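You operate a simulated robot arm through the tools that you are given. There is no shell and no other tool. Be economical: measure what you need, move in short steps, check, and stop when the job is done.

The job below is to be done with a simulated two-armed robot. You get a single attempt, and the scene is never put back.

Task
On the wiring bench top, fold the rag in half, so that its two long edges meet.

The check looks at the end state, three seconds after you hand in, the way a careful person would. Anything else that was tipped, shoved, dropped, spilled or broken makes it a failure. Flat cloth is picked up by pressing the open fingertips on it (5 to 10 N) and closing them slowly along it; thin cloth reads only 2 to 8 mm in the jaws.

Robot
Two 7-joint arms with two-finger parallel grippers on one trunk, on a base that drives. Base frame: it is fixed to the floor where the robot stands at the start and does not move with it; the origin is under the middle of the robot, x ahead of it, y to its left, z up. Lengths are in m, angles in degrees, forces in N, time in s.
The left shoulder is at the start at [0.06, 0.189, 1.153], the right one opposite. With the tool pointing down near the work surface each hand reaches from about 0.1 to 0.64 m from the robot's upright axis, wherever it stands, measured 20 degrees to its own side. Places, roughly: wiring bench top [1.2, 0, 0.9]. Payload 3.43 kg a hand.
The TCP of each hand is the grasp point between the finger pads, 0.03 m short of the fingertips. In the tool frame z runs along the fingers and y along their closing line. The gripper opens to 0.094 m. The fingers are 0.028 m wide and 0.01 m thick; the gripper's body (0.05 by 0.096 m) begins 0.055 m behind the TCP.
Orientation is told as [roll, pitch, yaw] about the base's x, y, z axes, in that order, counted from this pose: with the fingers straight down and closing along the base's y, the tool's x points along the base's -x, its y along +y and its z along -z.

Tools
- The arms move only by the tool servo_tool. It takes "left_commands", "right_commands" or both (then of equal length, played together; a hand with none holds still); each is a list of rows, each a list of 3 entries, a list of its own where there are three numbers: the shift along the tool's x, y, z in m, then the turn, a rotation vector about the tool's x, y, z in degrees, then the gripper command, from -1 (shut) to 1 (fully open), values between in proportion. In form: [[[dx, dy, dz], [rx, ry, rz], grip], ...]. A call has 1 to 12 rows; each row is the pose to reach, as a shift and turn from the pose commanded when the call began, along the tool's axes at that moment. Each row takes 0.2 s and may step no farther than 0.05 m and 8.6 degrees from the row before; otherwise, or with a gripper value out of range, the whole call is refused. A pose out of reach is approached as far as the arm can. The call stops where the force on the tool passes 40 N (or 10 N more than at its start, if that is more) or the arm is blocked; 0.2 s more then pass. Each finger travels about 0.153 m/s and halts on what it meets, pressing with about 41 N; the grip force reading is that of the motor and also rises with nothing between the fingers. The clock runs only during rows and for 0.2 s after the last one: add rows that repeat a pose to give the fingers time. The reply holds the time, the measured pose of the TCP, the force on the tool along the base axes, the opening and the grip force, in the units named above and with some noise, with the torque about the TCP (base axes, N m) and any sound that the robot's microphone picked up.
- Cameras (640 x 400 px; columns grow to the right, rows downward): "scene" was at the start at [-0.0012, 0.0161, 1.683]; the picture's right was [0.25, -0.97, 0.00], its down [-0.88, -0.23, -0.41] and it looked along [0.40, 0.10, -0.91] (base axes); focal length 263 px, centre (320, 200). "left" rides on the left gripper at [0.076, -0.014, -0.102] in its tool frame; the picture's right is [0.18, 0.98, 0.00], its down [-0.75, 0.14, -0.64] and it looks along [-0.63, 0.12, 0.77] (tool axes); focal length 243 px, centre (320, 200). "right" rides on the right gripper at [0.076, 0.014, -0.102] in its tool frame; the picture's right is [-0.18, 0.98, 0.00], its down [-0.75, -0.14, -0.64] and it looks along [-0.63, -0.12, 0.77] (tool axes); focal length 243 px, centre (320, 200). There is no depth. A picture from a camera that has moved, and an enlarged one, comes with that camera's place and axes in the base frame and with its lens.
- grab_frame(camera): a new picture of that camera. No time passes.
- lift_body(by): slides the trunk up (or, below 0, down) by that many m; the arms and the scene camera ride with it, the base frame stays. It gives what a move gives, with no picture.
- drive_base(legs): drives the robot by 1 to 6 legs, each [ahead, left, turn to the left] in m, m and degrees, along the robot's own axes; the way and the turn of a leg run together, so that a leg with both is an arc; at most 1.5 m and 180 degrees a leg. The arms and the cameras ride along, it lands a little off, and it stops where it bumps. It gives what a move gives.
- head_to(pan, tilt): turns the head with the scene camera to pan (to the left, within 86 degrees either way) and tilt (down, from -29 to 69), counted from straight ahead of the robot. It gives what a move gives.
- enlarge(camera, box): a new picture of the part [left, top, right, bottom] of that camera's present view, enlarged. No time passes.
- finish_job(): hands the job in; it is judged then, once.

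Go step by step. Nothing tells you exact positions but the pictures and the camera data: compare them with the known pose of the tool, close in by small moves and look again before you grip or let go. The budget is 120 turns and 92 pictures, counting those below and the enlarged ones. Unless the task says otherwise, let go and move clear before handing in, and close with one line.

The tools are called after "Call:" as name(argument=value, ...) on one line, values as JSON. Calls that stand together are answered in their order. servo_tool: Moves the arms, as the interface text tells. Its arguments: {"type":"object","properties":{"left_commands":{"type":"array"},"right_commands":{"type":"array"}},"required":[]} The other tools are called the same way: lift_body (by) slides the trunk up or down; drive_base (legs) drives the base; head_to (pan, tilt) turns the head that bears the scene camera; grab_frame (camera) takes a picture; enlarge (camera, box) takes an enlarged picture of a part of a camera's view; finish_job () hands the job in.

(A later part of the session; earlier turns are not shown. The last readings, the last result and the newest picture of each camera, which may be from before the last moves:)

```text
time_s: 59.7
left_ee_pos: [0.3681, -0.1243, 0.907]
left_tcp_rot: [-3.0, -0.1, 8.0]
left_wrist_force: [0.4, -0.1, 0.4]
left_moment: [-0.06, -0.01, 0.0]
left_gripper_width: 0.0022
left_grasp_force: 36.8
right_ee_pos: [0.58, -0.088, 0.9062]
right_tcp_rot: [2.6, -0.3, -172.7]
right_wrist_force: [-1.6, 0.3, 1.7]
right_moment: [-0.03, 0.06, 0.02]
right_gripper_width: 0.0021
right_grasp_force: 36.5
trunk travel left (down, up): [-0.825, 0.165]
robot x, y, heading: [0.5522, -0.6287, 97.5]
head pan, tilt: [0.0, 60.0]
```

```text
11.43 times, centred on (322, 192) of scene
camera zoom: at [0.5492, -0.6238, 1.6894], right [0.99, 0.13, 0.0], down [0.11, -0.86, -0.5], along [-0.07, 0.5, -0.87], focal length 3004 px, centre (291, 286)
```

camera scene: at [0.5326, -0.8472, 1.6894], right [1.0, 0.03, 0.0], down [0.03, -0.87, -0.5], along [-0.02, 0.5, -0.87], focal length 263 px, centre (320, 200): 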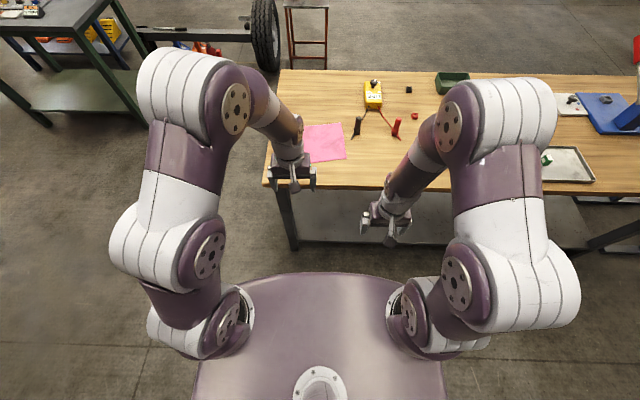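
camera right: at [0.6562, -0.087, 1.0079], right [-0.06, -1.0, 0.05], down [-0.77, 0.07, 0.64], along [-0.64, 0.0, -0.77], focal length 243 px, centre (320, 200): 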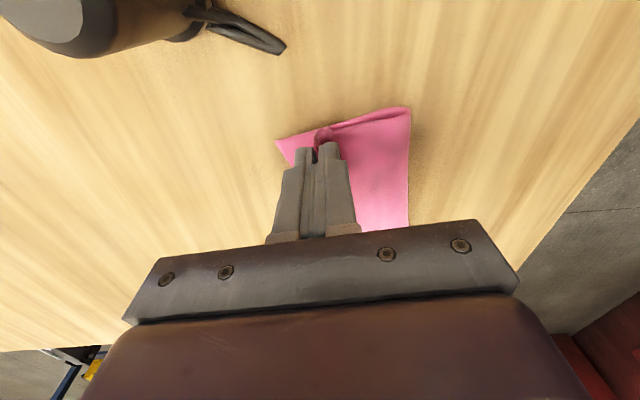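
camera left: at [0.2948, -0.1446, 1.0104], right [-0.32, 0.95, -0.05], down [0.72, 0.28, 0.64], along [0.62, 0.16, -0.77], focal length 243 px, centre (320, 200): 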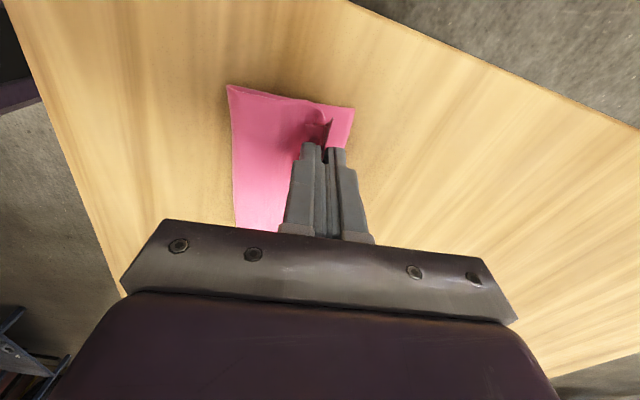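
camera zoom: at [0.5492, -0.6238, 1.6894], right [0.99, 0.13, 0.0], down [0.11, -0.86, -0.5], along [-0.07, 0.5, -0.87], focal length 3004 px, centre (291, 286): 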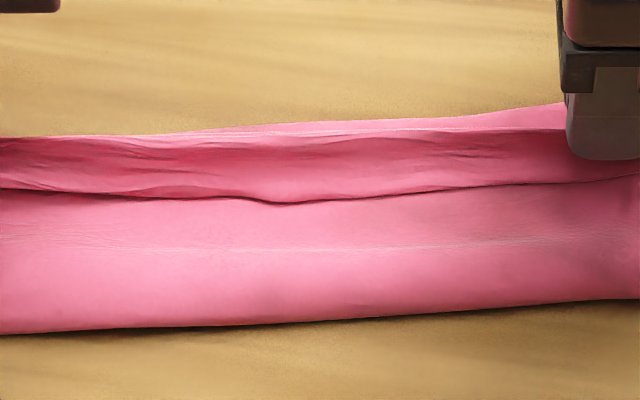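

The flap's last 2 cm is turned back toward the robot by the grip. I'll release gently just above the cloth and see how it relaxes.

Call:
servo_tool(left_commands=[[[0, 0, 0.004], [0, 0, 0], -1], [[0, 0, 0.004], [0, 0, 0], -0.9], [[0, 0, 0.004], [0, 0, 0], -0.8], [[0, 0, 0.004], [0, 0, 0], -0.65], [[0, 0, 0.004], [0, 0, 0], -0.5], [[0, 0, 0.0], [0, 0, 0], -0.5], [[0, 0, -0.01], [0, 0, 0], -0.5], [[0, 0, -0.03], [0, 0, 0], -0.5], [[0, 0, -0.06], [0, 0, 0], -0.5]], right_commands=[[[0, 0, 0.004], [0, 0, 0], -1], [[0, 0, 0.004], [0, 0, 0], -0.9], [[0, 0, 0.004], [0, 0, 0], -0.8], [[0, 0, 0.004], [0, 0, 0], -0.65], [[0, 0, 0.004], [0, 0, 0], -0.5], [[0, 0, 0.0], [0, 0, 0], -0.5], [[0, 0, -0.01], [0, 0, 0], -0.5], [[0, 0, -0.03], [0, 0, 0], -0.5], [[0, 0, -0.06], [0, 0, 0], -0.5]])

Call:
grab_frame(camera="left")

Call:
grab_frame(camera="right")

Call:
enlarge(camera="scene", box=[260, 120, 380, 220])

```text
time_s: 61.7
left_ee_pos: [0.3667, -0.1223, 0.968]
left_tcp_rot: [-2.9, -0.2, 7.8]
left_wrist_force: [0.8, 0.0, 0.5]
left_moment: [0.02, 0.04, 0.01]
left_gripper_width: 0.0234
left_grasp_force: 0.0
right_ee_pos: [0.5791, -0.0866, 0.9654]
right_tcp_rot: [2.6, -0.3, -172.6]
right_wrist_force: [0.0, 1.4, 0.6]
right_moment: [0.01, -0.02, -0.04]
right_gripper_width: 0.0236
right_grasp_force: 0.1
trunk travel left (down, up): [-0.825, 0.165]
robot x, y, heading: [0.5521, -0.6296, 97.6]
head pan, tilt: [0.0, 60.0]
```

```text
27 pictures are left
camera left: at [0.2941, -0.1423, 1.0715], right [-0.32, 0.95, -0.05], down [0.72, 0.28, 0.64], along [0.62, 0.16, -0.77], focal length 243 px, centre (320, 200)
```

left: 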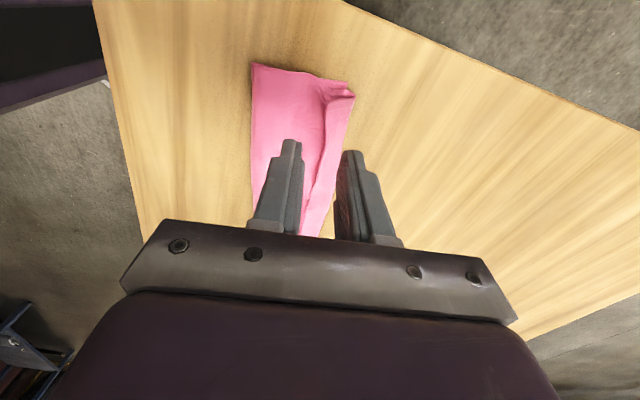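

```text
26 pictures are left
camera right: at [0.6549, -0.0847, 1.0686], right [-0.06, -1.0, 0.05], down [-0.77, 0.07, 0.64], along [-0.64, 0.0, -0.77], focal length 243 px, centre (320, 200)
```

right: 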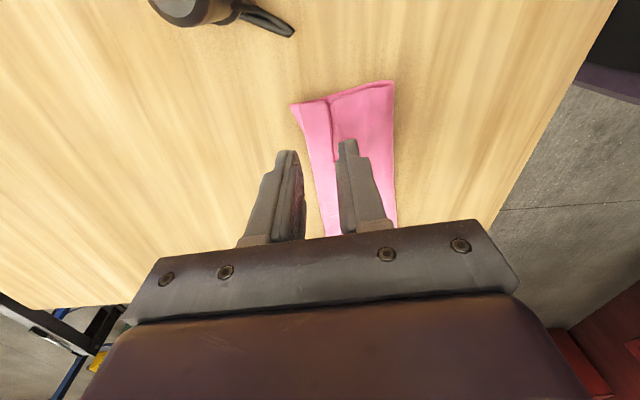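

```text
4.00 times, centred on (320, 170) of scene
camera zoom: at [0.5495, -0.6255, 1.6893], right [0.99, 0.13, 0.0], down [0.11, -0.86, -0.5], along [-0.07, 0.5, -0.87], focal length 1052 px, centre (320, 320)
```

zoom: 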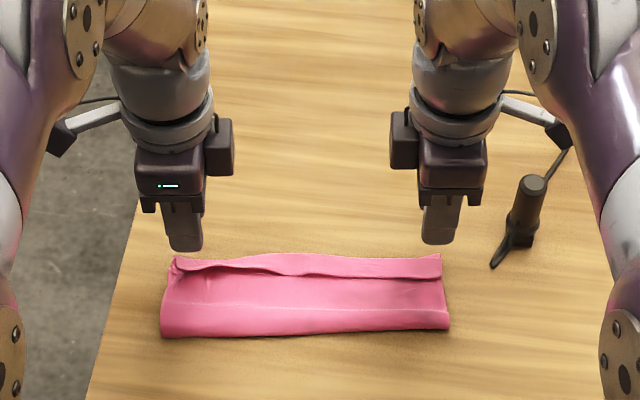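

It relaxed well. I'll zoom in on the far side to see whether the band there is the exposed lower layer or a turned strip.

Call:
enlarge(camera="scene", box=[288, 178, 356, 208])

Call:
enlarge(camera="right", box=[240, 60, 440, 240])

Call:
enlarge(camera="left", box=[210, 40, 410, 240])

```text
9.41 times, centred on (322, 193) of scene
camera zoom: at [0.5495, -0.6255, 1.6893], right [0.99, 0.13, 0.0], down [0.11, -0.86, -0.5], along [-0.07, 0.5, -0.87], focal length 2474 px, centre (301, 266)
```

zoom: 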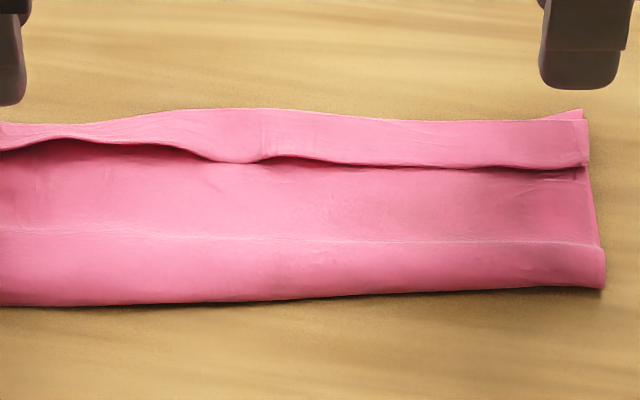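

```text
2.22 times, centred on (340, 150) of right
camera zoom: at [0.6549, -0.0847, 1.0686], right [-0.06, -1.0, 0.05], down [-0.77, 0.07, 0.64], along [-0.64, 0.0, -0.77], focal length 539 px, centre (276, 311)
```

zoom: 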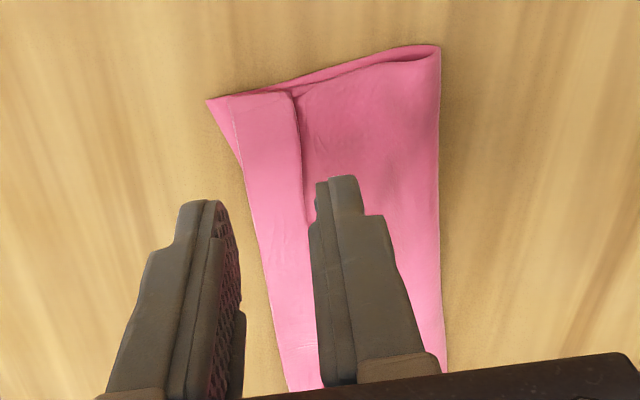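

```text
2.00 times, centred on (310, 140) of left
camera zoom: at [0.2941, -0.1423, 1.0715], right [-0.32, 0.95, -0.05], down [0.72, 0.28, 0.64], along [0.62, 0.16, -0.77], focal length 485 px, centre (340, 320)
```

zoom: 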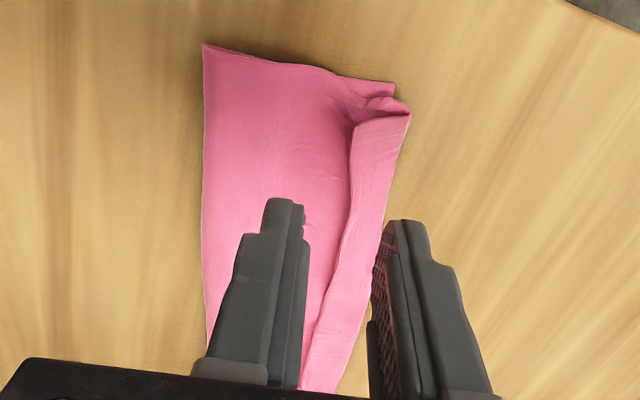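

A strip of about 1–2 cm along the flap's edge is turned back toward the robot, its crest at the far edge. I'll turn the hands back to normal yaw with fingers apart, so four fingertips can push that strip's free edge forward and flip it over.

Call:
servo_tool(left_commands=[[[-0.004, -0.002, -0.01], [0, 0, -7.5], 0.6], [[-0.008, -0.005, -0.01], [0, 0, -15], 0.6], [[-0.012, -0.008, -0.01], [0, 0, -22.5], 0.6], [[-0.016, -0.011, -0.01], [0, 0, -30], 0.6], [[-0.02, -0.014, -0.01], [0, 0, -37.5], 0.6], [[-0.024, -0.017, -0.01], [0, 0, -45], 0.6], [[-0.028, -0.02, -0.01], [0, 0, -52.5], 0.6], [[-0.032, -0.023, -0.01], [0, 0, -60], 0.6], [[-0.036, -0.025, -0.01], [0, 0, -67.5], 0.6], [[-0.04, -0.027, -0.01], [0, 0, -75], 0.6], [[-0.044, -0.027, 0], [0, 0, -82.5], 0.6], [[-0.044, -0.027, 0], [0, 0, -90], 0.6]], right_commands=[[[-0.003, 0.003, -0.01], [0, 0, 7.5], 0.6], [[-0.006, 0.006, -0.01], [0, 0, 15], 0.6], [[-0.009, 0.009, -0.01], [0, 0, 22.5], 0.6], [[-0.012, 0.012, -0.01], [0, 0, 30], 0.6], [[-0.015, 0.015, -0.01], [0, 0, 37.5], 0.6], [[-0.018, 0.018, -0.01], [0, 0, 45], 0.6], [[-0.021, 0.021, -0.01], [0, 0, 52.5], 0.6], [[-0.024, 0.025, -0.01], [0, 0, 60], 0.6], [[-0.027, 0.029, -0.01], [0, 0, 67.5], 0.6], [[-0.03, 0.032, -0.01], [0, 0, 75], 0.6], [[-0.0335, 0.034, 0], [0, 0, 82.5], 0.6], [[-0.0335, 0.034, 0], [0, 0, 90], 0.6]])

Call:
grab_frame(camera="right")

Call:
grab_frame(camera="left")

```text
time_s: 64.3
left_ee_pos: [0.4154, -0.1423, 0.9681]
left_tcp_rot: [0.0, 3.0, 98.0]
left_wrist_force: [0.5, 0.3, -0.3]
left_moment: [0.02, 0.05, -0.04]
left_gripper_width: 0.0753
left_grasp_force: 0.1
right_ee_pos: [0.5494, -0.1231, 0.9673]
right_tcp_rot: [0.3, 2.6, 97.3]
right_wrist_force: [-0.3, 0.3, 0.2]
right_moment: [-0.02, -0.01, 0.02]
right_gripper_width: 0.0752
right_grasp_force: 0.1
trunk travel left (down, up): [-0.825, 0.165]
robot x, y, heading: [0.5504, -0.6299, 97.2]
head pan, tilt: [0.0, 60.0]
```

```text
21 pictures are left
camera right: at [0.5445, -0.1958, 1.0723], right [-1.0, 0.06, 0.0], down [0.04, 0.79, 0.61], along [0.04, 0.61, -0.8], focal length 243 px, centre (320, 200)
```

right: 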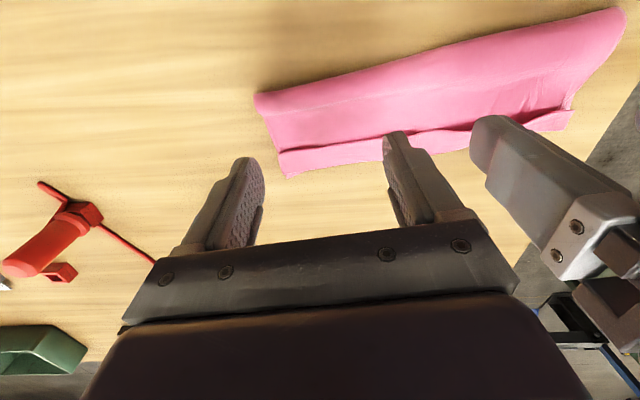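

```text
20 pictures are left
camera left: at [0.4397, -0.2106, 1.0751], right [-0.95, -0.32, 0.01], down [-0.25, 0.76, 0.6], along [-0.2, 0.57, -0.8], focal length 243 px, centre (320, 200)
```

left: 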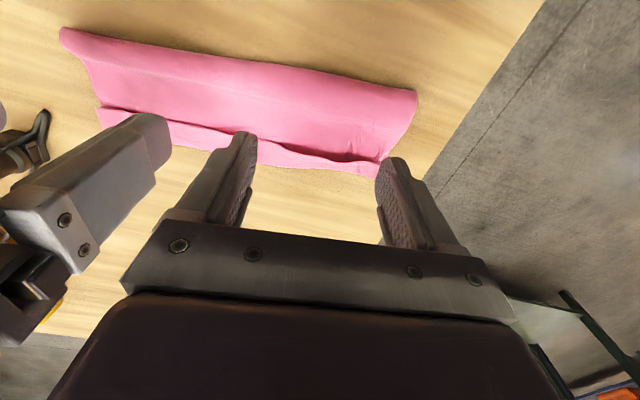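

The strip's free edge is about 25–30 mm ahead of the tool points. I'll lower the open fingertips to just above the flap behind it and push forward past the crest, rising slightly.

Call:
servo_tool(left_commands=[[[-0.002, 0, 0.04], [0, 0, 0], 0.6], [[-0.004, 0, 0.07], [0, 0, 0], 0.6], [[-0.015, 0, 0.0695], [0, 0, 0], 0.6], [[-0.025, 0, 0.069], [0, 0, 0], 0.6], [[-0.035, 0, 0.0675], [0, 0, 0], 0.6], [[-0.045, 0, 0.066], [0, 0, 0], 0.6], [[-0.055, 0, 0.064], [0, 0, 0], 0.6]], right_commands=[[[-0.002, 0, 0.04], [0, 0, 0], 0.6], [[-0.004, 0, 0.0695], [0, 0, 0], 0.6], [[-0.015, 0, 0.069], [0, 0, 0], 0.6], [[-0.025, 0, 0.0685], [0, 0, 0], 0.6], [[-0.035, 0, 0.067], [0, 0, 0], 0.6], [[-0.045, 0, 0.0655], [0, 0, 0], 0.6], [[-0.055, 0, 0.0635], [0, 0, 0], 0.6]])

Call:
grab_frame(camera="right")

Call:
enlarge(camera="scene", box=[270, 160, 370, 220])

```text
time_s: 65.9
left_ee_pos: [0.4083, -0.0913, 0.901]
left_tcp_rot: [0.0, 3.1, 97.9]
left_wrist_force: [-0.5, 0.3, 0.4]
left_moment: [-0.04, 0.04, 0.01]
left_gripper_width: 0.075
left_grasp_force: 0.0
right_ee_pos: [0.5435, -0.0709, 0.8998]
right_tcp_rot: [0.3, 2.8, 97.5]
right_wrist_force: [0.0, -0.2, -0.5]
right_moment: [0.01, 0.01, 0.03]
right_gripper_width: 0.0751
right_grasp_force: 0.1
trunk travel left (down, up): [-0.825, 0.165]
robot x, y, heading: [0.5498, -0.6304, 97.7]
head pan, tilt: [0.0, 60.0]
```

```text
19 pictures are left
camera right: at [0.5375, -0.1424, 1.0056], right [-1.0, 0.06, 0.0], down [0.04, 0.79, 0.61], along [0.04, 0.6, -0.8], focal length 243 px, centre (320, 200)
```

right: 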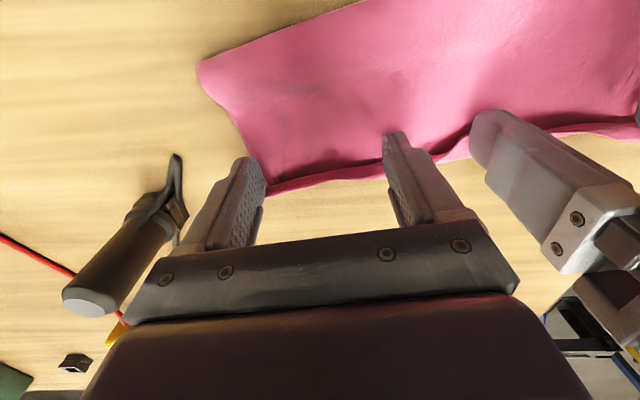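

```text
6.40 times, centred on (320, 190) of scene
camera zoom: at [0.5491, -0.6227, 1.6894], right [0.99, 0.13, 0.0], down [0.11, -0.86, -0.5], along [-0.07, 0.5, -0.87], focal length 1682 px, centre (320, 264)
```

zoom: 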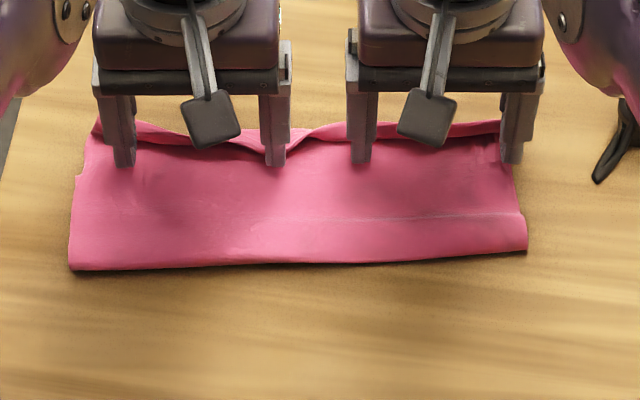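

The strip is standing up and being pushed over by the fingers. I'll continue forward another 3 cm, keeping low, then lift.

Call:
servo_tool(left_commands=[[[-0.01, 0, -0.001], [0, 0, 0], 0.6], [[-0.02, 0, -0.001], [0, 0, 0], 0.6], [[-0.03, 0, 0.0], [0, 0, 0], 0.6], [[-0.036, 0, 0.0], [0, 0, 0], 0.6], [[-0.036, 0, -0.03], [0, 0, 0], 0.6], [[-0.02, 0, -0.06], [0, 0, 0], 0.6], [[0.02, 0, -0.08], [0, 0, 0], 0.6], [[0.06, 0, -0.09], [0, 0, 0], 0.6]], right_commands=[[[-0.01, 0, -0.001], [0, 0, 0], 0.6], [[-0.02, 0, -0.001], [0, 0, 0], 0.6], [[-0.03, 0, 0.0], [0, 0, 0], 0.6], [[-0.036, 0, 0.0], [0, 0, 0], 0.6], [[-0.036, 0, -0.03], [0, 0, 0], 0.6], [[-0.02, 0, -0.06], [0, 0, 0], 0.6], [[0.02, 0, -0.08], [0, 0, 0], 0.6], [[0.06, 0, -0.09], [0, 0, 0], 0.6]])

Call:
grab_frame(camera="right")

Call:
grab_frame(camera="left")

```text
time_s: 67.7
left_ee_pos: [0.413, -0.1477, 0.995]
left_tcp_rot: [-0.1, 2.9, 97.9]
left_wrist_force: [-0.4, -1.1, 0.6]
left_moment: [0.01, 0.01, -0.01]
left_gripper_width: 0.0754
left_grasp_force: 0.1
right_ee_pos: [0.5513, -0.1314, 0.9936]
right_tcp_rot: [0.2, 2.5, 97.5]
right_wrist_force: [-0.2, 0.0, 0.6]
right_moment: [0.04, 0.0, -0.03]
right_gripper_width: 0.0753
right_grasp_force: 0.1
trunk travel left (down, up): [-0.825, 0.165]
robot x, y, heading: [0.5495, -0.6316, 97.5]
head pan, tilt: [0.0, 60.0]
```

```text
17 pictures are left
camera right: at [0.5467, -0.2044, 1.0993], right [-1.0, 0.05, 0.0], down [0.04, 0.79, 0.61], along [0.04, 0.61, -0.79], focal length 243 px, centre (320, 200)
```

right: 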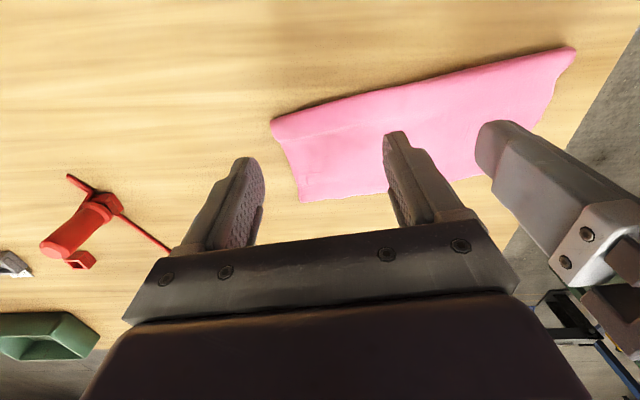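

```text
16 pictures are left
camera left: at [0.4382, -0.2171, 1.1034], right [-0.95, -0.32, 0.01], down [-0.25, 0.76, 0.6], along [-0.2, 0.57, -0.8], focal length 243 px, centre (320, 200)
```

left: 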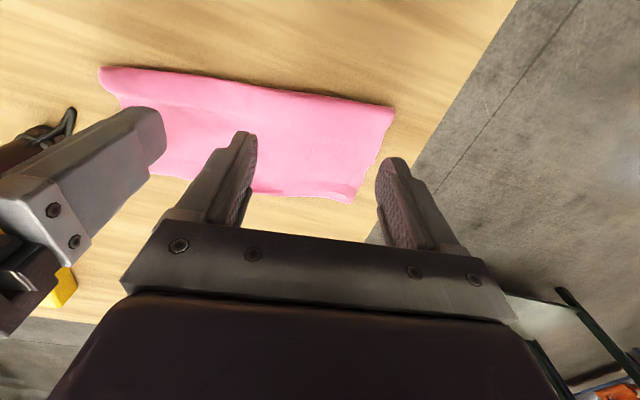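

The strip flipped open and the flap is flat. I'll raise and draw back the hands to see how well the two long edges line up.

Call:
servo_tool(left_commands=[[[0.04, 0.02, -0.02], [0, 0, 0], 0.3], [[0.08, 0.04, -0.04], [0, 0, 0], 0.0], [[0.12, 0.06, -0.05], [0, 0, 0], 0.0]], right_commands=[[[0.04, -0.02, -0.02], [0, 0, 0], 0.3], [[0.08, -0.04, -0.04], [0, 0, 0], 0.0], [[0.12, -0.06, -0.05], [0, 0, 0], 0.0]])

Call:
enlarge(camera="scene", box=[275, 170, 365, 226])

```text
time_s: 68.5
left_ee_pos: [0.3684, -0.2724, 1.0487]
left_tcp_rot: [-0.2, 2.9, 97.9]
left_wrist_force: [0.1, 0.0, 0.0]
left_moment: [0.03, -0.01, 0.02]
left_gripper_width: 0.0471
left_grasp_force: 0.1
right_ee_pos: [0.6274, -0.2382, 1.0474]
right_tcp_rot: [0.3, 2.7, 97.4]
right_wrist_force: [-0.7, -0.4, 0.1]
right_moment: [-0.02, 0.0, 0.04]
right_gripper_width: 0.0469
right_grasp_force: 0.1
trunk travel left (down, up): [-0.825, 0.165]
robot x, y, heading: [0.5521, -0.6334, 97.5]
head pan, tilt: [0.0, 60.0]
```

```text
7.11 times, centred on (320, 198) of scene
camera zoom: at [0.5494, -0.6257, 1.6893], right [0.99, 0.13, 0.0], down [0.11, -0.86, -0.5], along [-0.07, 0.5, -0.87], focal length 1869 px, centre (320, 214)
```

zoom: 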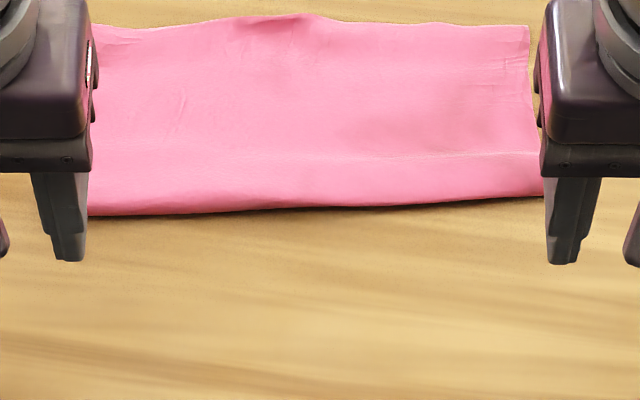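

The flap now lies flat but overhangs the lower layer, I estimate by 2–3.5 cm. I'll hover over the flap's far edge with fingers tilted forward to measure it before drawing it back.

Call:
servo_tool(left_commands=[[[-0.037, -0.005, 0.015], [0, -3, 0], -0.3], [[-0.074, -0.01, 0.03], [0, -6, 0], -0.3], [[-0.111, -0.016, 0.048], [0, -9, 0], -0.3], [[-0.148, -0.022, 0.07], [0, -12, 0], -0.3], [[-0.185, -0.028, 0.092], [0, -15, 0], -0.3], [[-0.2204, -0.032, 0.1129], [0, -18, 0], -0.3], [[-0.2204, -0.032, 0.1129], [0, -18, 0], -0.3]], right_commands=[[[-0.037, 0.008, 0.015], [0, -3, 0], -0.3], [[-0.074, 0.016, 0.03], [0, -6, 0], -0.3], [[-0.111, 0.024, 0.048], [0, -9, 0], -0.3], [[-0.148, 0.032, 0.07], [0, -12, 0], -0.3], [[-0.185, 0.04, 0.092], [0, -15, 0], -0.3], [[-0.2209, 0.046, 0.1113], [0, -18, 0], -0.3], [[-0.2209, 0.046, 0.1113], [0, -18, 0], -0.3]])

Call:
enlarge(camera="left", box=[160, 20, 460, 220])

Call:
enlarge(camera="right", box=[180, 20, 480, 220])

```text
time_s: 70.1
left_ee_pos: [0.3716, -0.0538, 0.9256]
left_tcp_rot: [-0.2, -15.1, 98.1]
left_wrist_force: [0.4, 0.1, -0.3]
left_moment: [0.01, -0.02, 0.01]
left_gripper_width: 0.033
left_grasp_force: 0.0
right_ee_pos: [0.554, -0.0277, 0.929]
right_tcp_rot: [0.3, -15.5, 97.3]
right_wrist_force: [-0.2, 0.0, 0.5]
right_moment: [0.0, 0.0, -0.04]
right_gripper_width: 0.0328
right_grasp_force: 0.0
trunk travel left (down, up): [-0.825, 0.165]
robot x, y, heading: [0.5489, -0.6314, 97.4]
head pan, tilt: [0.0, 60.0]
```

```text
2.00 times, centred on (310, 120) of left
camera zoom: at [0.4009, -0.1524, 1.0044], right [-0.95, -0.31, -0.05], down [-0.22, 0.54, 0.82], along [-0.23, 0.78, -0.58], focal length 485 px, centre (340, 360)
```

zoom: 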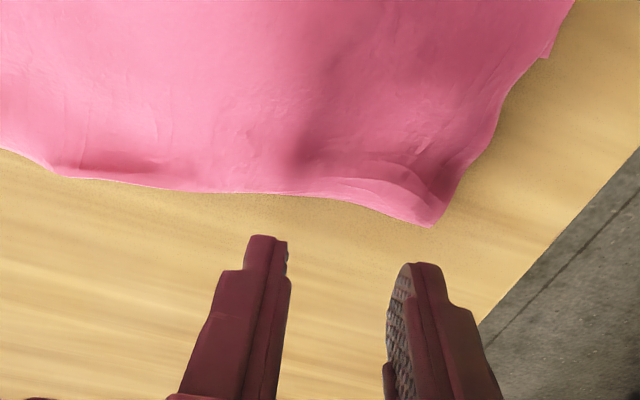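

```text
2.00 times, centred on (330, 120) of right
camera zoom: at [0.5523, -0.129, 1.0063], right [-1.0, 0.05, 0.05], down [0.07, 0.57, 0.82], along [0.01, 0.82, -0.57], focal length 485 px, centre (300, 360)
```

zoom: 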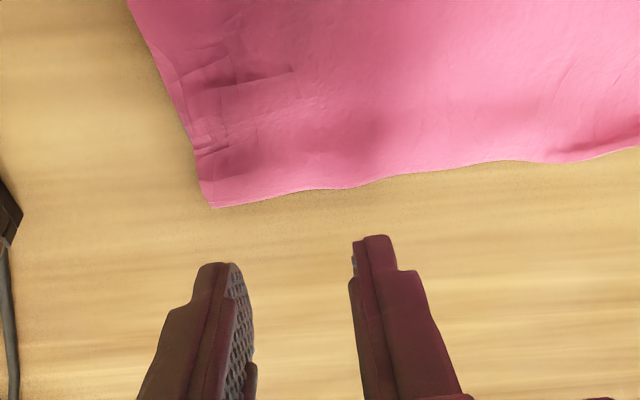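

The flap's corners are at about F=0.596 and a bit of lower layer shows at F≈0.54 on the left, so the overhang is about 5 cm left and 3 cm right. I'll press the finger corners 8 mm inside the flap's far edge.

Call:
servo_tool(left_commands=[[[0.001, 0, 0.01], [0, 0, 0], -0.3], [[0.003, 0, 0.022], [0, 0, 0], -0.3], [[0.0048, 0, 0.0295], [0, 0, 0], -0.3], [[0.0052, 0, 0.0311], [0, 0, 0], -0.3], [[0.0052, 0, 0.0311], [0, 0, 0], -0.3]], right_commands=[[[0.002, 0.006, 0.01], [0, 0, 0], -0.3], [[0.005, 0.006, 0.024], [0, 0, 0], -0.3], [[0.0072, 0.006, 0.0322], [0, 0, 0], -0.3], [[0.0076, 0.006, 0.034], [0, 0, 0], -0.3], [[0.0076, 0.006, 0.034], [0, 0, 0], -0.3]])

```text
time_s: 71.3
left_ee_pos: [0.3719, -0.0523, 0.8949]
left_tcp_rot: [-0.3, -15.0, 98.0]
left_wrist_force: [-0.2, 0.4, 3.1]
left_moment: [-0.01, 0.01, 0.0]
left_gripper_width: 0.0328
left_grasp_force: 0.1
right_ee_pos: [0.5453, -0.0256, 0.8945]
right_tcp_rot: [0.4, -15.5, 97.3]
right_wrist_force: [0.2, 0.2, 5.5]
right_moment: [0.01, -0.05, -0.02]
right_gripper_width: 0.0331
right_grasp_force: 0.0
trunk travel left (down, up): [-0.825, 0.165]
robot x, y, heading: [0.5532, -0.6323, 97.6]
head pan, tilt: [0.0, 60.0]
```

Contact is light (3 and 5.5 N). I press about 1 mm more and close slowly.

Call:
servo_tool(left_commands=[[[0.0003, 0, 0.0013], [0, 0, 0], -0.3], [[0.0003, 0, 0.0013], [0, 0, 0], -0.38], [[0.0003, 0, 0.0013], [0, 0, 0], -0.46], [[0.0003, 0, 0.0013], [0, 0, 0], -0.54], [[0.0003, 0, 0.0013], [0, 0, 0], -0.62], [[0.0003, 0, 0.0013], [0, 0, 0], -0.7], [[0.0003, 0, 0.0013], [0, 0, 0], -0.78], [[0.0003, 0, 0.0013], [0, 0, 0], -0.86], [[0.0003, 0, 0.0013], [0, 0, 0], -0.94], [[0.0003, 0, 0.0013], [0, 0, 0], -1], [[0.0003, 0, 0.0013], [0, 0, 0], -1]], right_commands=[[[0.0002, 0, 0.0008], [0, 0, 0], -0.3], [[0.0002, 0, 0.0008], [0, 0, 0], -0.38], [[0.0002, 0, 0.0008], [0, 0, 0], -0.46], [[0.0002, 0, 0.0008], [0, 0, 0], -0.54], [[0.0002, 0, 0.0008], [0, 0, 0], -0.62], [[0.0002, 0, 0.0008], [0, 0, 0], -0.7], [[0.0002, 0, 0.0008], [0, 0, 0], -0.78], [[0.0002, 0, 0.0008], [0, 0, 0], -0.86], [[0.0002, 0, 0.0008], [0, 0, 0], -0.94], [[0.0002, 0, 0.0008], [0, 0, 0], -1], [[0.0002, 0, 0.0008], [0, 0, 0], -1]])

```text
time_s: 73.7
left_ee_pos: [0.3723, -0.0531, 0.8934]
left_tcp_rot: [-0.2, -15.0, 98.0]
left_wrist_force: [2.3, 0.9, 11.4]
left_moment: [-0.07, -0.11, 0.01]
left_gripper_width: 0.0001
left_grasp_force: 32.8
right_ee_pos: [0.5469, -0.0283, 0.8937]
right_tcp_rot: [0.4, -15.5, 97.3]
right_wrist_force: [-3.4, 0.0, 16.5]
right_moment: [-0.11, 0.1, -0.01]
right_gripper_width: 0.0013
right_grasp_force: 36.1
trunk travel left (down, up): [-0.825, 0.165]
robot x, y, heading: [0.5514, -0.6296, 97.6]
head pan, tilt: [0.0, 60.0]
```

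The right has a hold (1.3 mm) but the left is empty; I'll look at the left.

Call:
enlarge(camera="left", box=[160, 20, 460, 220])

```text
2.00 times, centred on (310, 120) of left
camera zoom: at [0.4018, -0.1508, 0.9741], right [-0.95, -0.31, -0.05], down [-0.22, 0.53, 0.82], along [-0.23, 0.79, -0.58], focal length 485 px, centre (340, 360)
```

zoom: 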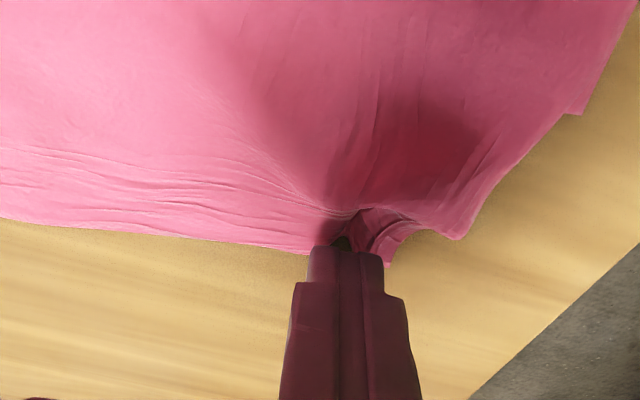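

The cloth bunched but slipped out below the left fingers. I'll reopen, move 6 mm deeper into the cloth, press firmer and close again, while the right keeps its hold.

Call:
servo_tool(left_commands=[[[0, 0, 0], [0, 0, 0], -0.7], [[0, 0, 0], [0, 0, 0], -0.25], [[0, 0, -0.006], [0, 0, 0], -0.25], [[0.0045, -0.003, -0.006], [0, 0, 0], -0.25], [[0.006, -0.003, -0.001], [0, 0, 0], -0.25], [[0.006, -0.003, 0.0002], [0, 0, 0], -0.25], [[0.006, -0.003, 0.0002], [0, 0, 0], -0.25]])

```text
time_s: 75.3
left_ee_pos: [0.3779, -0.0562, 0.8935]
left_tcp_rot: [-0.2, -15.3, 98.0]
left_wrist_force: [-0.2, -3.2, 19.7]
left_moment: [-0.28, 0.37, 0.02]
left_gripper_width: 0.0355
left_grasp_force: 0.1
right_ee_pos: [0.5458, -0.0293, 0.8941]
right_tcp_rot: [0.4, -15.6, 97.3]
right_wrist_force: [-1.2, 3.6, 13.3]
right_moment: [0.0, 0.0, 0.0]
right_gripper_width: 0.0014
right_grasp_force: 35.7
trunk travel left (down, up): [-0.825, 0.165]
robot x, y, heading: [0.5524, -0.6307, 97.5]
head pan, tilt: [0.0, 60.0]
```

Call:
servo_tool(left_commands=[[[0, 0, -0.0003], [0, 0, 0], -0.33], [[0, 0, -0.0003], [0, 0, 0], -0.41], [[0, 0, -0.0003], [0, 0, 0], -0.49], [[0, 0, -0.0003], [0, 0, 0], -0.57], [[0, 0, -0.0003], [0, 0, 0], -0.65], [[0, 0, -0.0003], [0, 0, 0], -0.73], [[0, 0, -0.0003], [0, 0, 0], -0.81], [[0, 0, -0.0003], [0, 0, 0], -0.9], [[0, 0, -0.0003], [0, 0, 0], -1], [[0, 0, -0.0003], [0, 0, 0], -1]])

```text
time_s: 77.5
left_ee_pos: [0.3775, -0.057, 0.8939]
left_tcp_rot: [-0.2, -15.3, 98.0]
left_wrist_force: [7.1, 1.0, 27.6]
left_moment: [-0.11, -0.21, 0.04]
left_gripper_width: 0.0017
left_grasp_force: 36.4
right_ee_pos: [0.5452, -0.0292, 0.8934]
right_tcp_rot: [0.4, -15.6, 97.3]
right_wrist_force: [-10.8, 0.6, 9.2]
right_moment: [0.0, 0.3, -0.08]
right_gripper_width: 0.0012
right_grasp_force: 36.2
trunk travel left (down, up): [-0.825, 0.165]
robot x, y, heading: [0.5511, -0.6342, 97.8]
head pan, tilt: [0.0, 60.0]
```

Both hands now hold the flap's edge. I'll lift about 3 cm and draw it back toward the robot, more on the left, then look before lowering.

Call:
servo_tool(left_commands=[[[-0.0039, -0.001, -0.0145], [0, 0, 0], -1], [[0.0019, -0.003, -0.0316], [0, 0, 0], -1], [[0.0109, -0.003, -0.037], [0, 0, 0], -1], [[0.0199, -0.003, -0.0416], [0, 0, 0], -1], [[0.0357, -0.003, -0.0407], [0, 0, 0], -1], [[0.0445, -0.003, -0.036], [0, 0, 0], -1], [[0.0445, -0.003, -0.036], [0, 0, 0], -1]], right_commands=[[[-0.0039, 0.001, -0.0145], [0, 0, 0], -1], [[-0.002, 0.003, -0.0306], [0, 0, 0], -1], [[0.002, 0.003, -0.034], [0, 0, 0], -1], [[0.0064, 0.003, -0.0379], [0, 0, 0], -1], [[0.0164, 0.003, -0.0355], [0, 0, 0], -1], [[0.021, 0.003, -0.031], [0, 0, 0], -1], [[0.021, 0.003, -0.031], [0, 0, 0], -1]])

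Call:
grab_frame(camera="left")

Call:
grab_frame(camera="right")

```text
time_s: 79.1
left_ee_pos: [0.3853, -0.1075, 0.9155]
left_tcp_rot: [-0.1, -15.0, 98.0]
left_wrist_force: [4.5, 0.7, -0.2]
left_moment: [0.04, -0.16, 0.02]
left_gripper_width: 0.002
left_grasp_force: 36.7
right_ee_pos: [0.5464, -0.0555, 0.9154]
right_tcp_rot: [0.3, -15.4, 97.4]
right_wrist_force: [-4.5, -0.6, 0.9]
right_moment: [-0.01, 0.14, -0.04]
right_gripper_width: 0.0013
right_grasp_force: 36.6
trunk travel left (down, up): [-0.825, 0.165]
robot x, y, heading: [0.5466, -0.632, 97.6]
head pan, tilt: [0.0, 60.0]
```

```text
11 pictures are left
camera left: at [0.4159, -0.2055, 0.9953], right [-0.95, -0.31, -0.05], down [-0.22, 0.54, 0.81], along [-0.23, 0.78, -0.58], focal length 243 px, centre (320, 200)
```

left: 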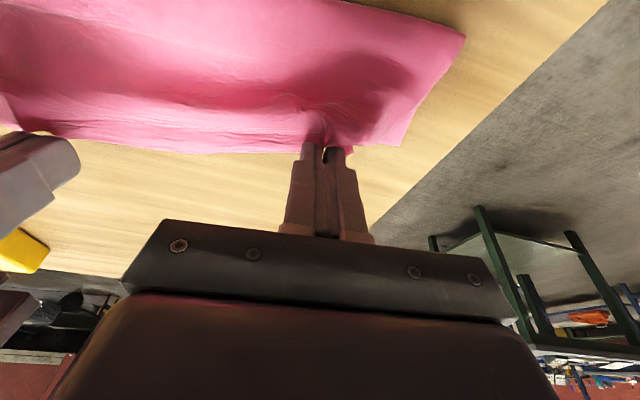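

```text
10 pictures are left
camera right: at [0.5444, -0.1577, 0.9937], right [-1.0, 0.05, 0.05], down [0.07, 0.57, 0.82], along [0.01, 0.82, -0.57], focal length 243 px, centre (320, 200)
```

right: 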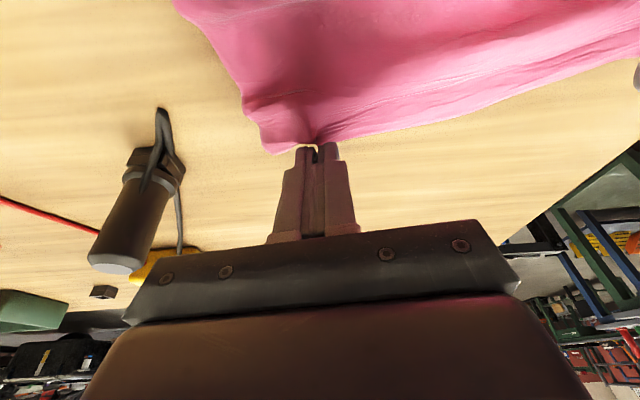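

The left edge now lines up with the lower layer's corner, and the right should come back about 8 mm more. I'll lower both, open gently to spread the cloth, and lift.

Call:
servo_tool(left_commands=[[[0.002, 0, 0.008], [0, 0, 0], -1], [[0.0049, 0, 0.0184], [0, 0, 0], -1], [[0.0053, 0, 0.0199], [0, 0, 0], -0.85], [[0.0053, 0, 0.0199], [0, 0, 0], -0.7], [[0.0053, 0, 0.0199], [0, 0, 0], -0.5], [[0.0053, 0, 0.0199], [0, 0, 0], -0.3], [[0.0053, 0, 0.0199], [0, 0, 0], -0.2], [[0.002, 0, 0.008], [0, 0, 0], -0.2], [[-0.003, 0, -0.011], [0, 0, 0], -0.2], [[-0.0106, 0, -0.0396], [0, 0, 0], -0.2]], right_commands=[[[0.007, 0, 0.006], [0, 0, 0], -1], [[0.0126, 0, 0.0163], [0, 0, 0], -1], [[0.013, 0, 0.0178], [0, 0, 0], -0.85], [[0.013, 0, 0.0178], [0, 0, 0], -0.7], [[0.013, 0, 0.0178], [0, 0, 0], -0.5], [[0.013, 0, 0.0178], [0, 0, 0], -0.3], [[0.013, 0, 0.0178], [0, 0, 0], -0.2], [[0.0097, 0, 0.006], [0, 0, 0], -0.2], [[0.005, 0, -0.013], [0, 0, 0], -0.2], [[-0.0029, 0, -0.0417], [0, 0, 0], -0.2]])

Call:
grab_frame(camera="left")

Call:
grab_frame(camera="right")

```text
time_s: 81.3
left_ee_pos: [0.3876, -0.1069, 0.9558]
left_tcp_rot: [0.0, -14.8, 98.0]
left_wrist_force: [-0.4, 0.3, 0.2]
left_moment: [0.02, -0.02, 0.01]
left_gripper_width: 0.0376
left_grasp_force: 0.0
right_ee_pos: [0.5496, -0.0648, 0.9567]
right_tcp_rot: [0.4, -15.3, 97.3]
right_wrist_force: [-0.4, -0.3, 1.1]
right_moment: [0.03, 0.02, -0.02]
right_gripper_width: 0.0377
right_grasp_force: 0.0
trunk travel left (down, up): [-0.825, 0.165]
robot x, y, heading: [0.5483, -0.6323, 97.4]
head pan, tilt: [0.0, 60.0]
```

```text
9 pictures are left
camera left: at [0.4169, -0.2059, 1.0368], right [-0.95, -0.31, -0.05], down [-0.22, 0.54, 0.81], along [-0.23, 0.78, -0.58], focal length 243 px, centre (320, 200)
```

left: 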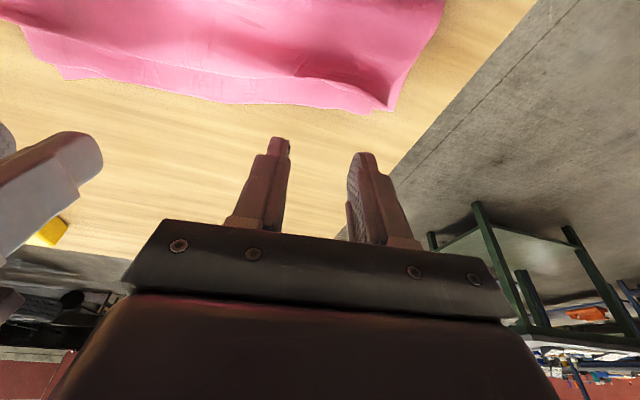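

```text
8 pictures are left
camera right: at [0.5467, -0.1656, 1.0352], right [-1.0, 0.05, 0.05], down [0.07, 0.57, 0.82], along [0.01, 0.82, -0.57], focal length 243 px, centre (320, 200)
```

right: 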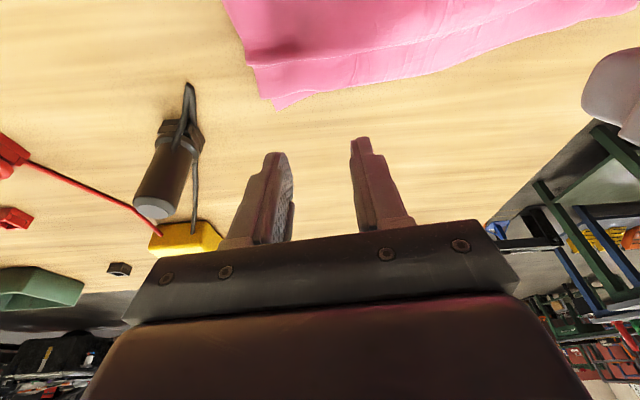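

Both layers now appear to line up closely; I'll enlarge the far corners to judge the remaining offset.

Call:
enlarge(camera="right", box=[210, 0, 430, 140])

Call:
enlarge(camera="left", box=[240, 0, 460, 140])

```text
2.86 times, centred on (320, 70) of right
camera zoom: at [0.5467, -0.1656, 1.0352], right [-1.0, 0.05, 0.05], down [0.07, 0.57, 0.82], along [0.01, 0.82, -0.57], focal length 693 px, centre (320, 571)
```

zoom: 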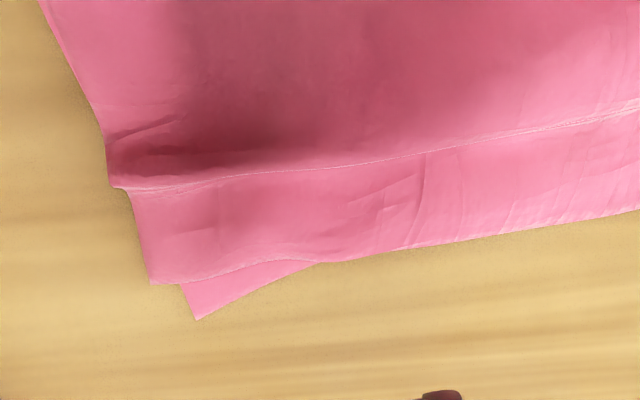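

```text
2.86 times, centred on (350, 70) of left
camera zoom: at [0.4169, -0.2059, 1.0368], right [-0.95, -0.31, -0.05], down [-0.22, 0.54, 0.81], along [-0.23, 0.78, -0.58], focal length 693 px, centre (234, 571)
```

zoom: 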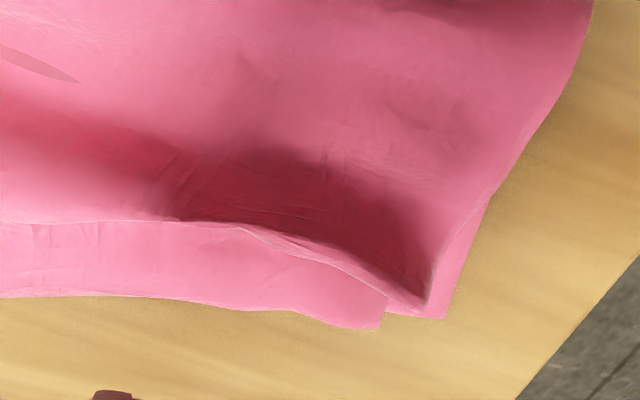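

The flap edge matches the lower edge to within about 6 mm at left and middle, and about 14 mm short at the right corner. I'll pull the hands clear and view the whole rag.

Call:
servo_tool(left_commands=[[[0.02, 0.02, -0.04], [0, 5, 0], -0.2], [[0.06, 0.04, -0.06], [0, 10, 0], -0.2], [[0.1, 0.06, -0.07], [0, 15, 0], -0.2], [[0.14, 0.08, -0.07], [0, 15, 0], -0.2], [[0.18, 0.1, -0.07], [0, 15, 0], -0.2]], right_commands=[[[0.02, -0.02, -0.04], [0, 5, 0], -0.2], [[0.06, -0.04, -0.06], [0, 10, 0], -0.2], [[0.1, -0.06, -0.07], [0, 15, 0], -0.2], [[0.14, -0.08, -0.07], [0, 15, 0], -0.2], [[0.18, -0.1, -0.07], [0, 15, 0], -0.2]])

Call:
enlarge(camera="scene", box=[275, 170, 365, 226])

```text
time_s: 82.5
left_ee_pos: [0.3152, -0.3132, 0.9781]
left_tcp_rot: [-0.1, 0.0, 98.0]
left_wrist_force: [0.6, -0.2, -0.2]
left_moment: [0.02, 0.02, 0.0]
left_gripper_width: 0.0375
left_grasp_force: 0.0
right_ee_pos: [0.6711, -0.2416, 0.9779]
right_tcp_rot: [0.2, -0.4, 97.4]
right_wrist_force: [-0.4, 0.4, -0.3]
right_moment: [0.04, 0.0, -0.01]
right_gripper_width: 0.0376
right_grasp_force: 0.1
trunk travel left (down, up): [-0.825, 0.165]
robot x, y, heading: [0.5501, -0.6354, 97.5]
head pan, tilt: [0.0, 60.0]
```

```text
7.11 times, centred on (320, 198) of scene
camera zoom: at [0.5494, -0.6259, 1.6894], right [0.99, 0.13, 0.0], down [0.11, -0.86, -0.5], along [-0.07, 0.5, -0.87], focal length 1869 px, centre (320, 214)
```

zoom: 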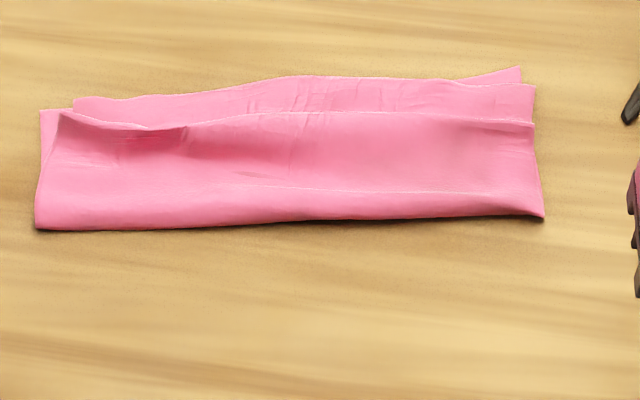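

The fold is good: remaining flaw is a low hump along an old crease and a slightly short right corner. I'll bring the spread fingers over the hump to press it flat, easing the right side forward about 1 cm.

Call:
servo_tool(left_commands=[[[-0.031, -0.02, 0], [0, 0, 0], 0.6], [[-0.062, -0.04, 0], [0, 0, 0], 0.6], [[-0.093, -0.06, 0], [0, 0, 0], 0.6], [[-0.124, -0.08, 0], [0, 0, 0], 0.6], [[-0.155, -0.1, 0.005], [0, 0, 0], 0.6], [[-0.184, -0.12, 0.03], [0, 0, 0], 0.6], [[-0.184, -0.12, 0.06], [0, 0, 0], 0.6], [[-0.184, -0.12, 0.076], [0, 0, 0], 0.6], [[-0.184, -0.12, 0.082], [0, 0, 0], 0.6], [[-0.184, -0.12, 0.082], [0, 0, 0], 0.6]], right_commands=[[[-0.027, 0.017, 0], [0, 0, 0], 0.6], [[-0.054, 0.034, 0], [0, 0, 0], 0.6], [[-0.081, 0.051, 0], [0, 0, 0], 0.6], [[-0.108, 0.068, 0], [0, 0, 0], 0.6], [[-0.135, 0.085, 0.005], [0, 0, 0], 0.6], [[-0.1635, 0.104, 0.03], [0, 0, 0], 0.6], [[-0.1635, 0.104, 0.06], [0, 0, 0], 0.6], [[-0.1635, 0.104, 0.076], [0, 0, 0], 0.6], [[-0.1635, 0.104, 0.082], [0, 0, 0], 0.6], [[-0.1635, 0.104, 0.082], [0, 0, 0], 0.6]])

```text
time_s: 84.7
left_ee_pos: [0.4085, -0.1107, 0.8948]
left_tcp_rot: [-0.1, 0.0, 97.8]
left_wrist_force: [-0.3, 0.8, 0.9]
left_moment: [0.02, 0.05, 0.0]
left_gripper_width: 0.0753
left_grasp_force: 0.0
right_ee_pos: [0.5471, -0.0918, 0.8973]
right_tcp_rot: [0.3, -0.5, 97.4]
right_wrist_force: [0.6, 0.3, 0.6]
right_moment: [-0.01, 0.0, 0.01]
right_gripper_width: 0.0751
right_grasp_force: 0.0
trunk travel left (down, up): [-0.825, 0.165]
robot x, y, heading: [0.5499, -0.6291, 97.5]
head pan, tilt: [0.0, 60.0]
```

Call:
servo_tool(left_commands=[[[0, 0, 0.0015], [0, 0, 0], 0.6], [[0, 0, 0.0025], [0, 0, 0], 0.6], [[0, 0, 0.0025], [0, 0, 0], 0.6], [[0, 0, 0.0025], [0, 0, 0], 0.6], [[0, 0, 0.0025], [0, 0, 0], 0.6]], right_commands=[[[0, 0, 0.002], [0, 0, 0], 0.6], [[0, 0, 0.0038], [0, 0, 0], 0.6], [[-0.004, 0, 0.0041], [0, 0, 0], 0.6], [[-0.008, 0, 0.0041], [0, 0, 0], 0.6], [[-0.013, 0, 0.0041], [0, 0, 0], 0.6]])

```text
time_s: 85.9
left_ee_pos: [0.4101, -0.1127, 0.892]
left_tcp_rot: [-0.2, -0.2, 98.0]
left_wrist_force: [-0.3, 3.2, 11.9]
left_moment: [0.0, 0.56, -0.14]
left_gripper_width: 0.0753
left_grasp_force: 0.1
right_ee_pos: [0.5447, -0.0809, 0.8925]
right_tcp_rot: [0.3, -0.5, 97.4]
right_wrist_force: [-0.6, -0.8, 4.7]
right_moment: [-0.03, -0.16, -0.02]
right_gripper_width: 0.0749
right_grasp_force: 0.1
trunk travel left (down, up): [-0.825, 0.165]
robot x, y, heading: [0.5468, -0.6279, 97.6]
head pan, tilt: [0.0, 60.0]
```

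The presses were gentle (12 N and 5 N). I'll lift straight up, draw the hands clear and view the result.

Call:
servo_tool(left_commands=[[[0, 0, -0.02], [0, 0, 0], 0.6], [[0, 0, -0.06], [0, 0, 0], 0.6], [[0.03, 0.02, -0.085], [0, 0, 0], 0.6], [[0.06, 0.045, -0.1], [0, 0, 0], 0.3], [[0.1, 0.07, -0.11], [0, 0, 0], 0.3], [[0.14, 0.09, -0.12], [0, 0, 0], 0.3], [[0.18, 0.11, -0.12], [0, 0, 0], 0.3]], right_commands=[[[0, 0, -0.02], [0, 0, 0], 0.6], [[0, 0, -0.06], [0, 0, 0], 0.6], [[0.03, -0.02, -0.085], [0, 0, 0], 0.6], [[0.06, -0.045, -0.1], [0, 0, 0], 0.3], [[0.1, -0.07, -0.11], [0, 0, 0], 0.3], [[0.14, -0.09, -0.12], [0, 0, 0], 0.3], [[0.18, -0.11, -0.12], [0, 0, 0], 0.3]])

Call:
enlarge(camera="scene", box=[275, 170, 365, 226])

```text
time_s: 87.5
left_ee_pos: [0.3207, -0.3079, 1.015]
left_tcp_rot: [0.0, -0.1, 98.0]
left_wrist_force: [0.2, 0.1, -0.1]
left_moment: [0.02, 0.03, 0.01]
left_gripper_width: 0.0613
left_grasp_force: 0.1
right_ee_pos: [0.6801, -0.2458, 1.0111]
right_tcp_rot: [0.3, -0.5, 97.4]
right_wrist_force: [0.0, -1.1, 0.5]
right_moment: [0.01, -0.03, -0.02]
right_gripper_width: 0.0611
right_grasp_force: 0.0
trunk travel left (down, up): [-0.825, 0.165]
robot x, y, heading: [0.5498, -0.6309, 97.6]
head pan, tilt: [0.0, 60.0]
```

```text
7.11 times, centred on (320, 198) of scene
camera zoom: at [0.5496, -0.6263, 1.6894], right [0.99, 0.13, 0.0], down [0.11, -0.86, -0.5], along [-0.07, 0.5, -0.87], focal length 1869 px, centre (320, 214)
```

zoom: 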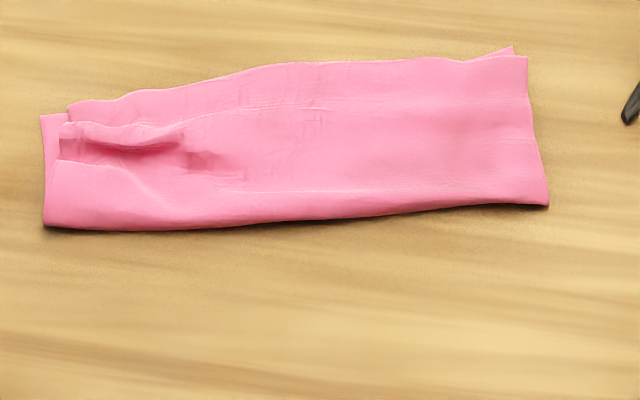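

The right side is now neat and flat, but pressing left a small pleat near the left end. I'll press lightly just on the robot side of that pleat and draw it gently toward the robot to pull it open.

Call:
servo_tool(left_commands=[[[-0.032, -0.02, 0], [0, 0, 0], 0.3], [[-0.064, -0.04, 0.01], [0, 0, 0], 0.3], [[-0.096, -0.06, 0.025], [0, 0, 0], 0.3], [[-0.128, -0.08, 0.045], [0, 0, 0], 0.3], [[-0.158, -0.099, 0.07], [0, 0, 0], 0.3], [[-0.162, -0.099, 0.1], [0, 0, 0], 0.3], [[-0.162, -0.099, 0.115], [0, 0, 0], 0.3], [[-0.162, -0.099, 0.1205], [0, 0, 0], 0.3], [[-0.162, -0.099, 0.1205], [0, 0, 0], 0.3]])

```text
time_s: 89.5
left_ee_pos: [0.4007, -0.1306, 0.8929]
left_tcp_rot: [-0.2, -0.3, 98.0]
left_wrist_force: [-0.6, -0.2, 21.0]
left_moment: [0.02, 0.86, -0.05]
left_gripper_width: 0.0618
left_grasp_force: 0.6
right_ee_pos: [0.6798, -0.2455, 1.0108]
right_tcp_rot: [0.3, -0.6, 97.3]
right_wrist_force: [0.4, 0.0, 0.4]
right_moment: [-0.02, -0.02, 0.01]
right_gripper_width: 0.0614
right_grasp_force: 0.0
trunk travel left (down, up): [-0.825, 0.165]
robot x, y, heading: [0.5514, -0.6313, 97.4]
head pan, tilt: [0.0, 60.0]
```

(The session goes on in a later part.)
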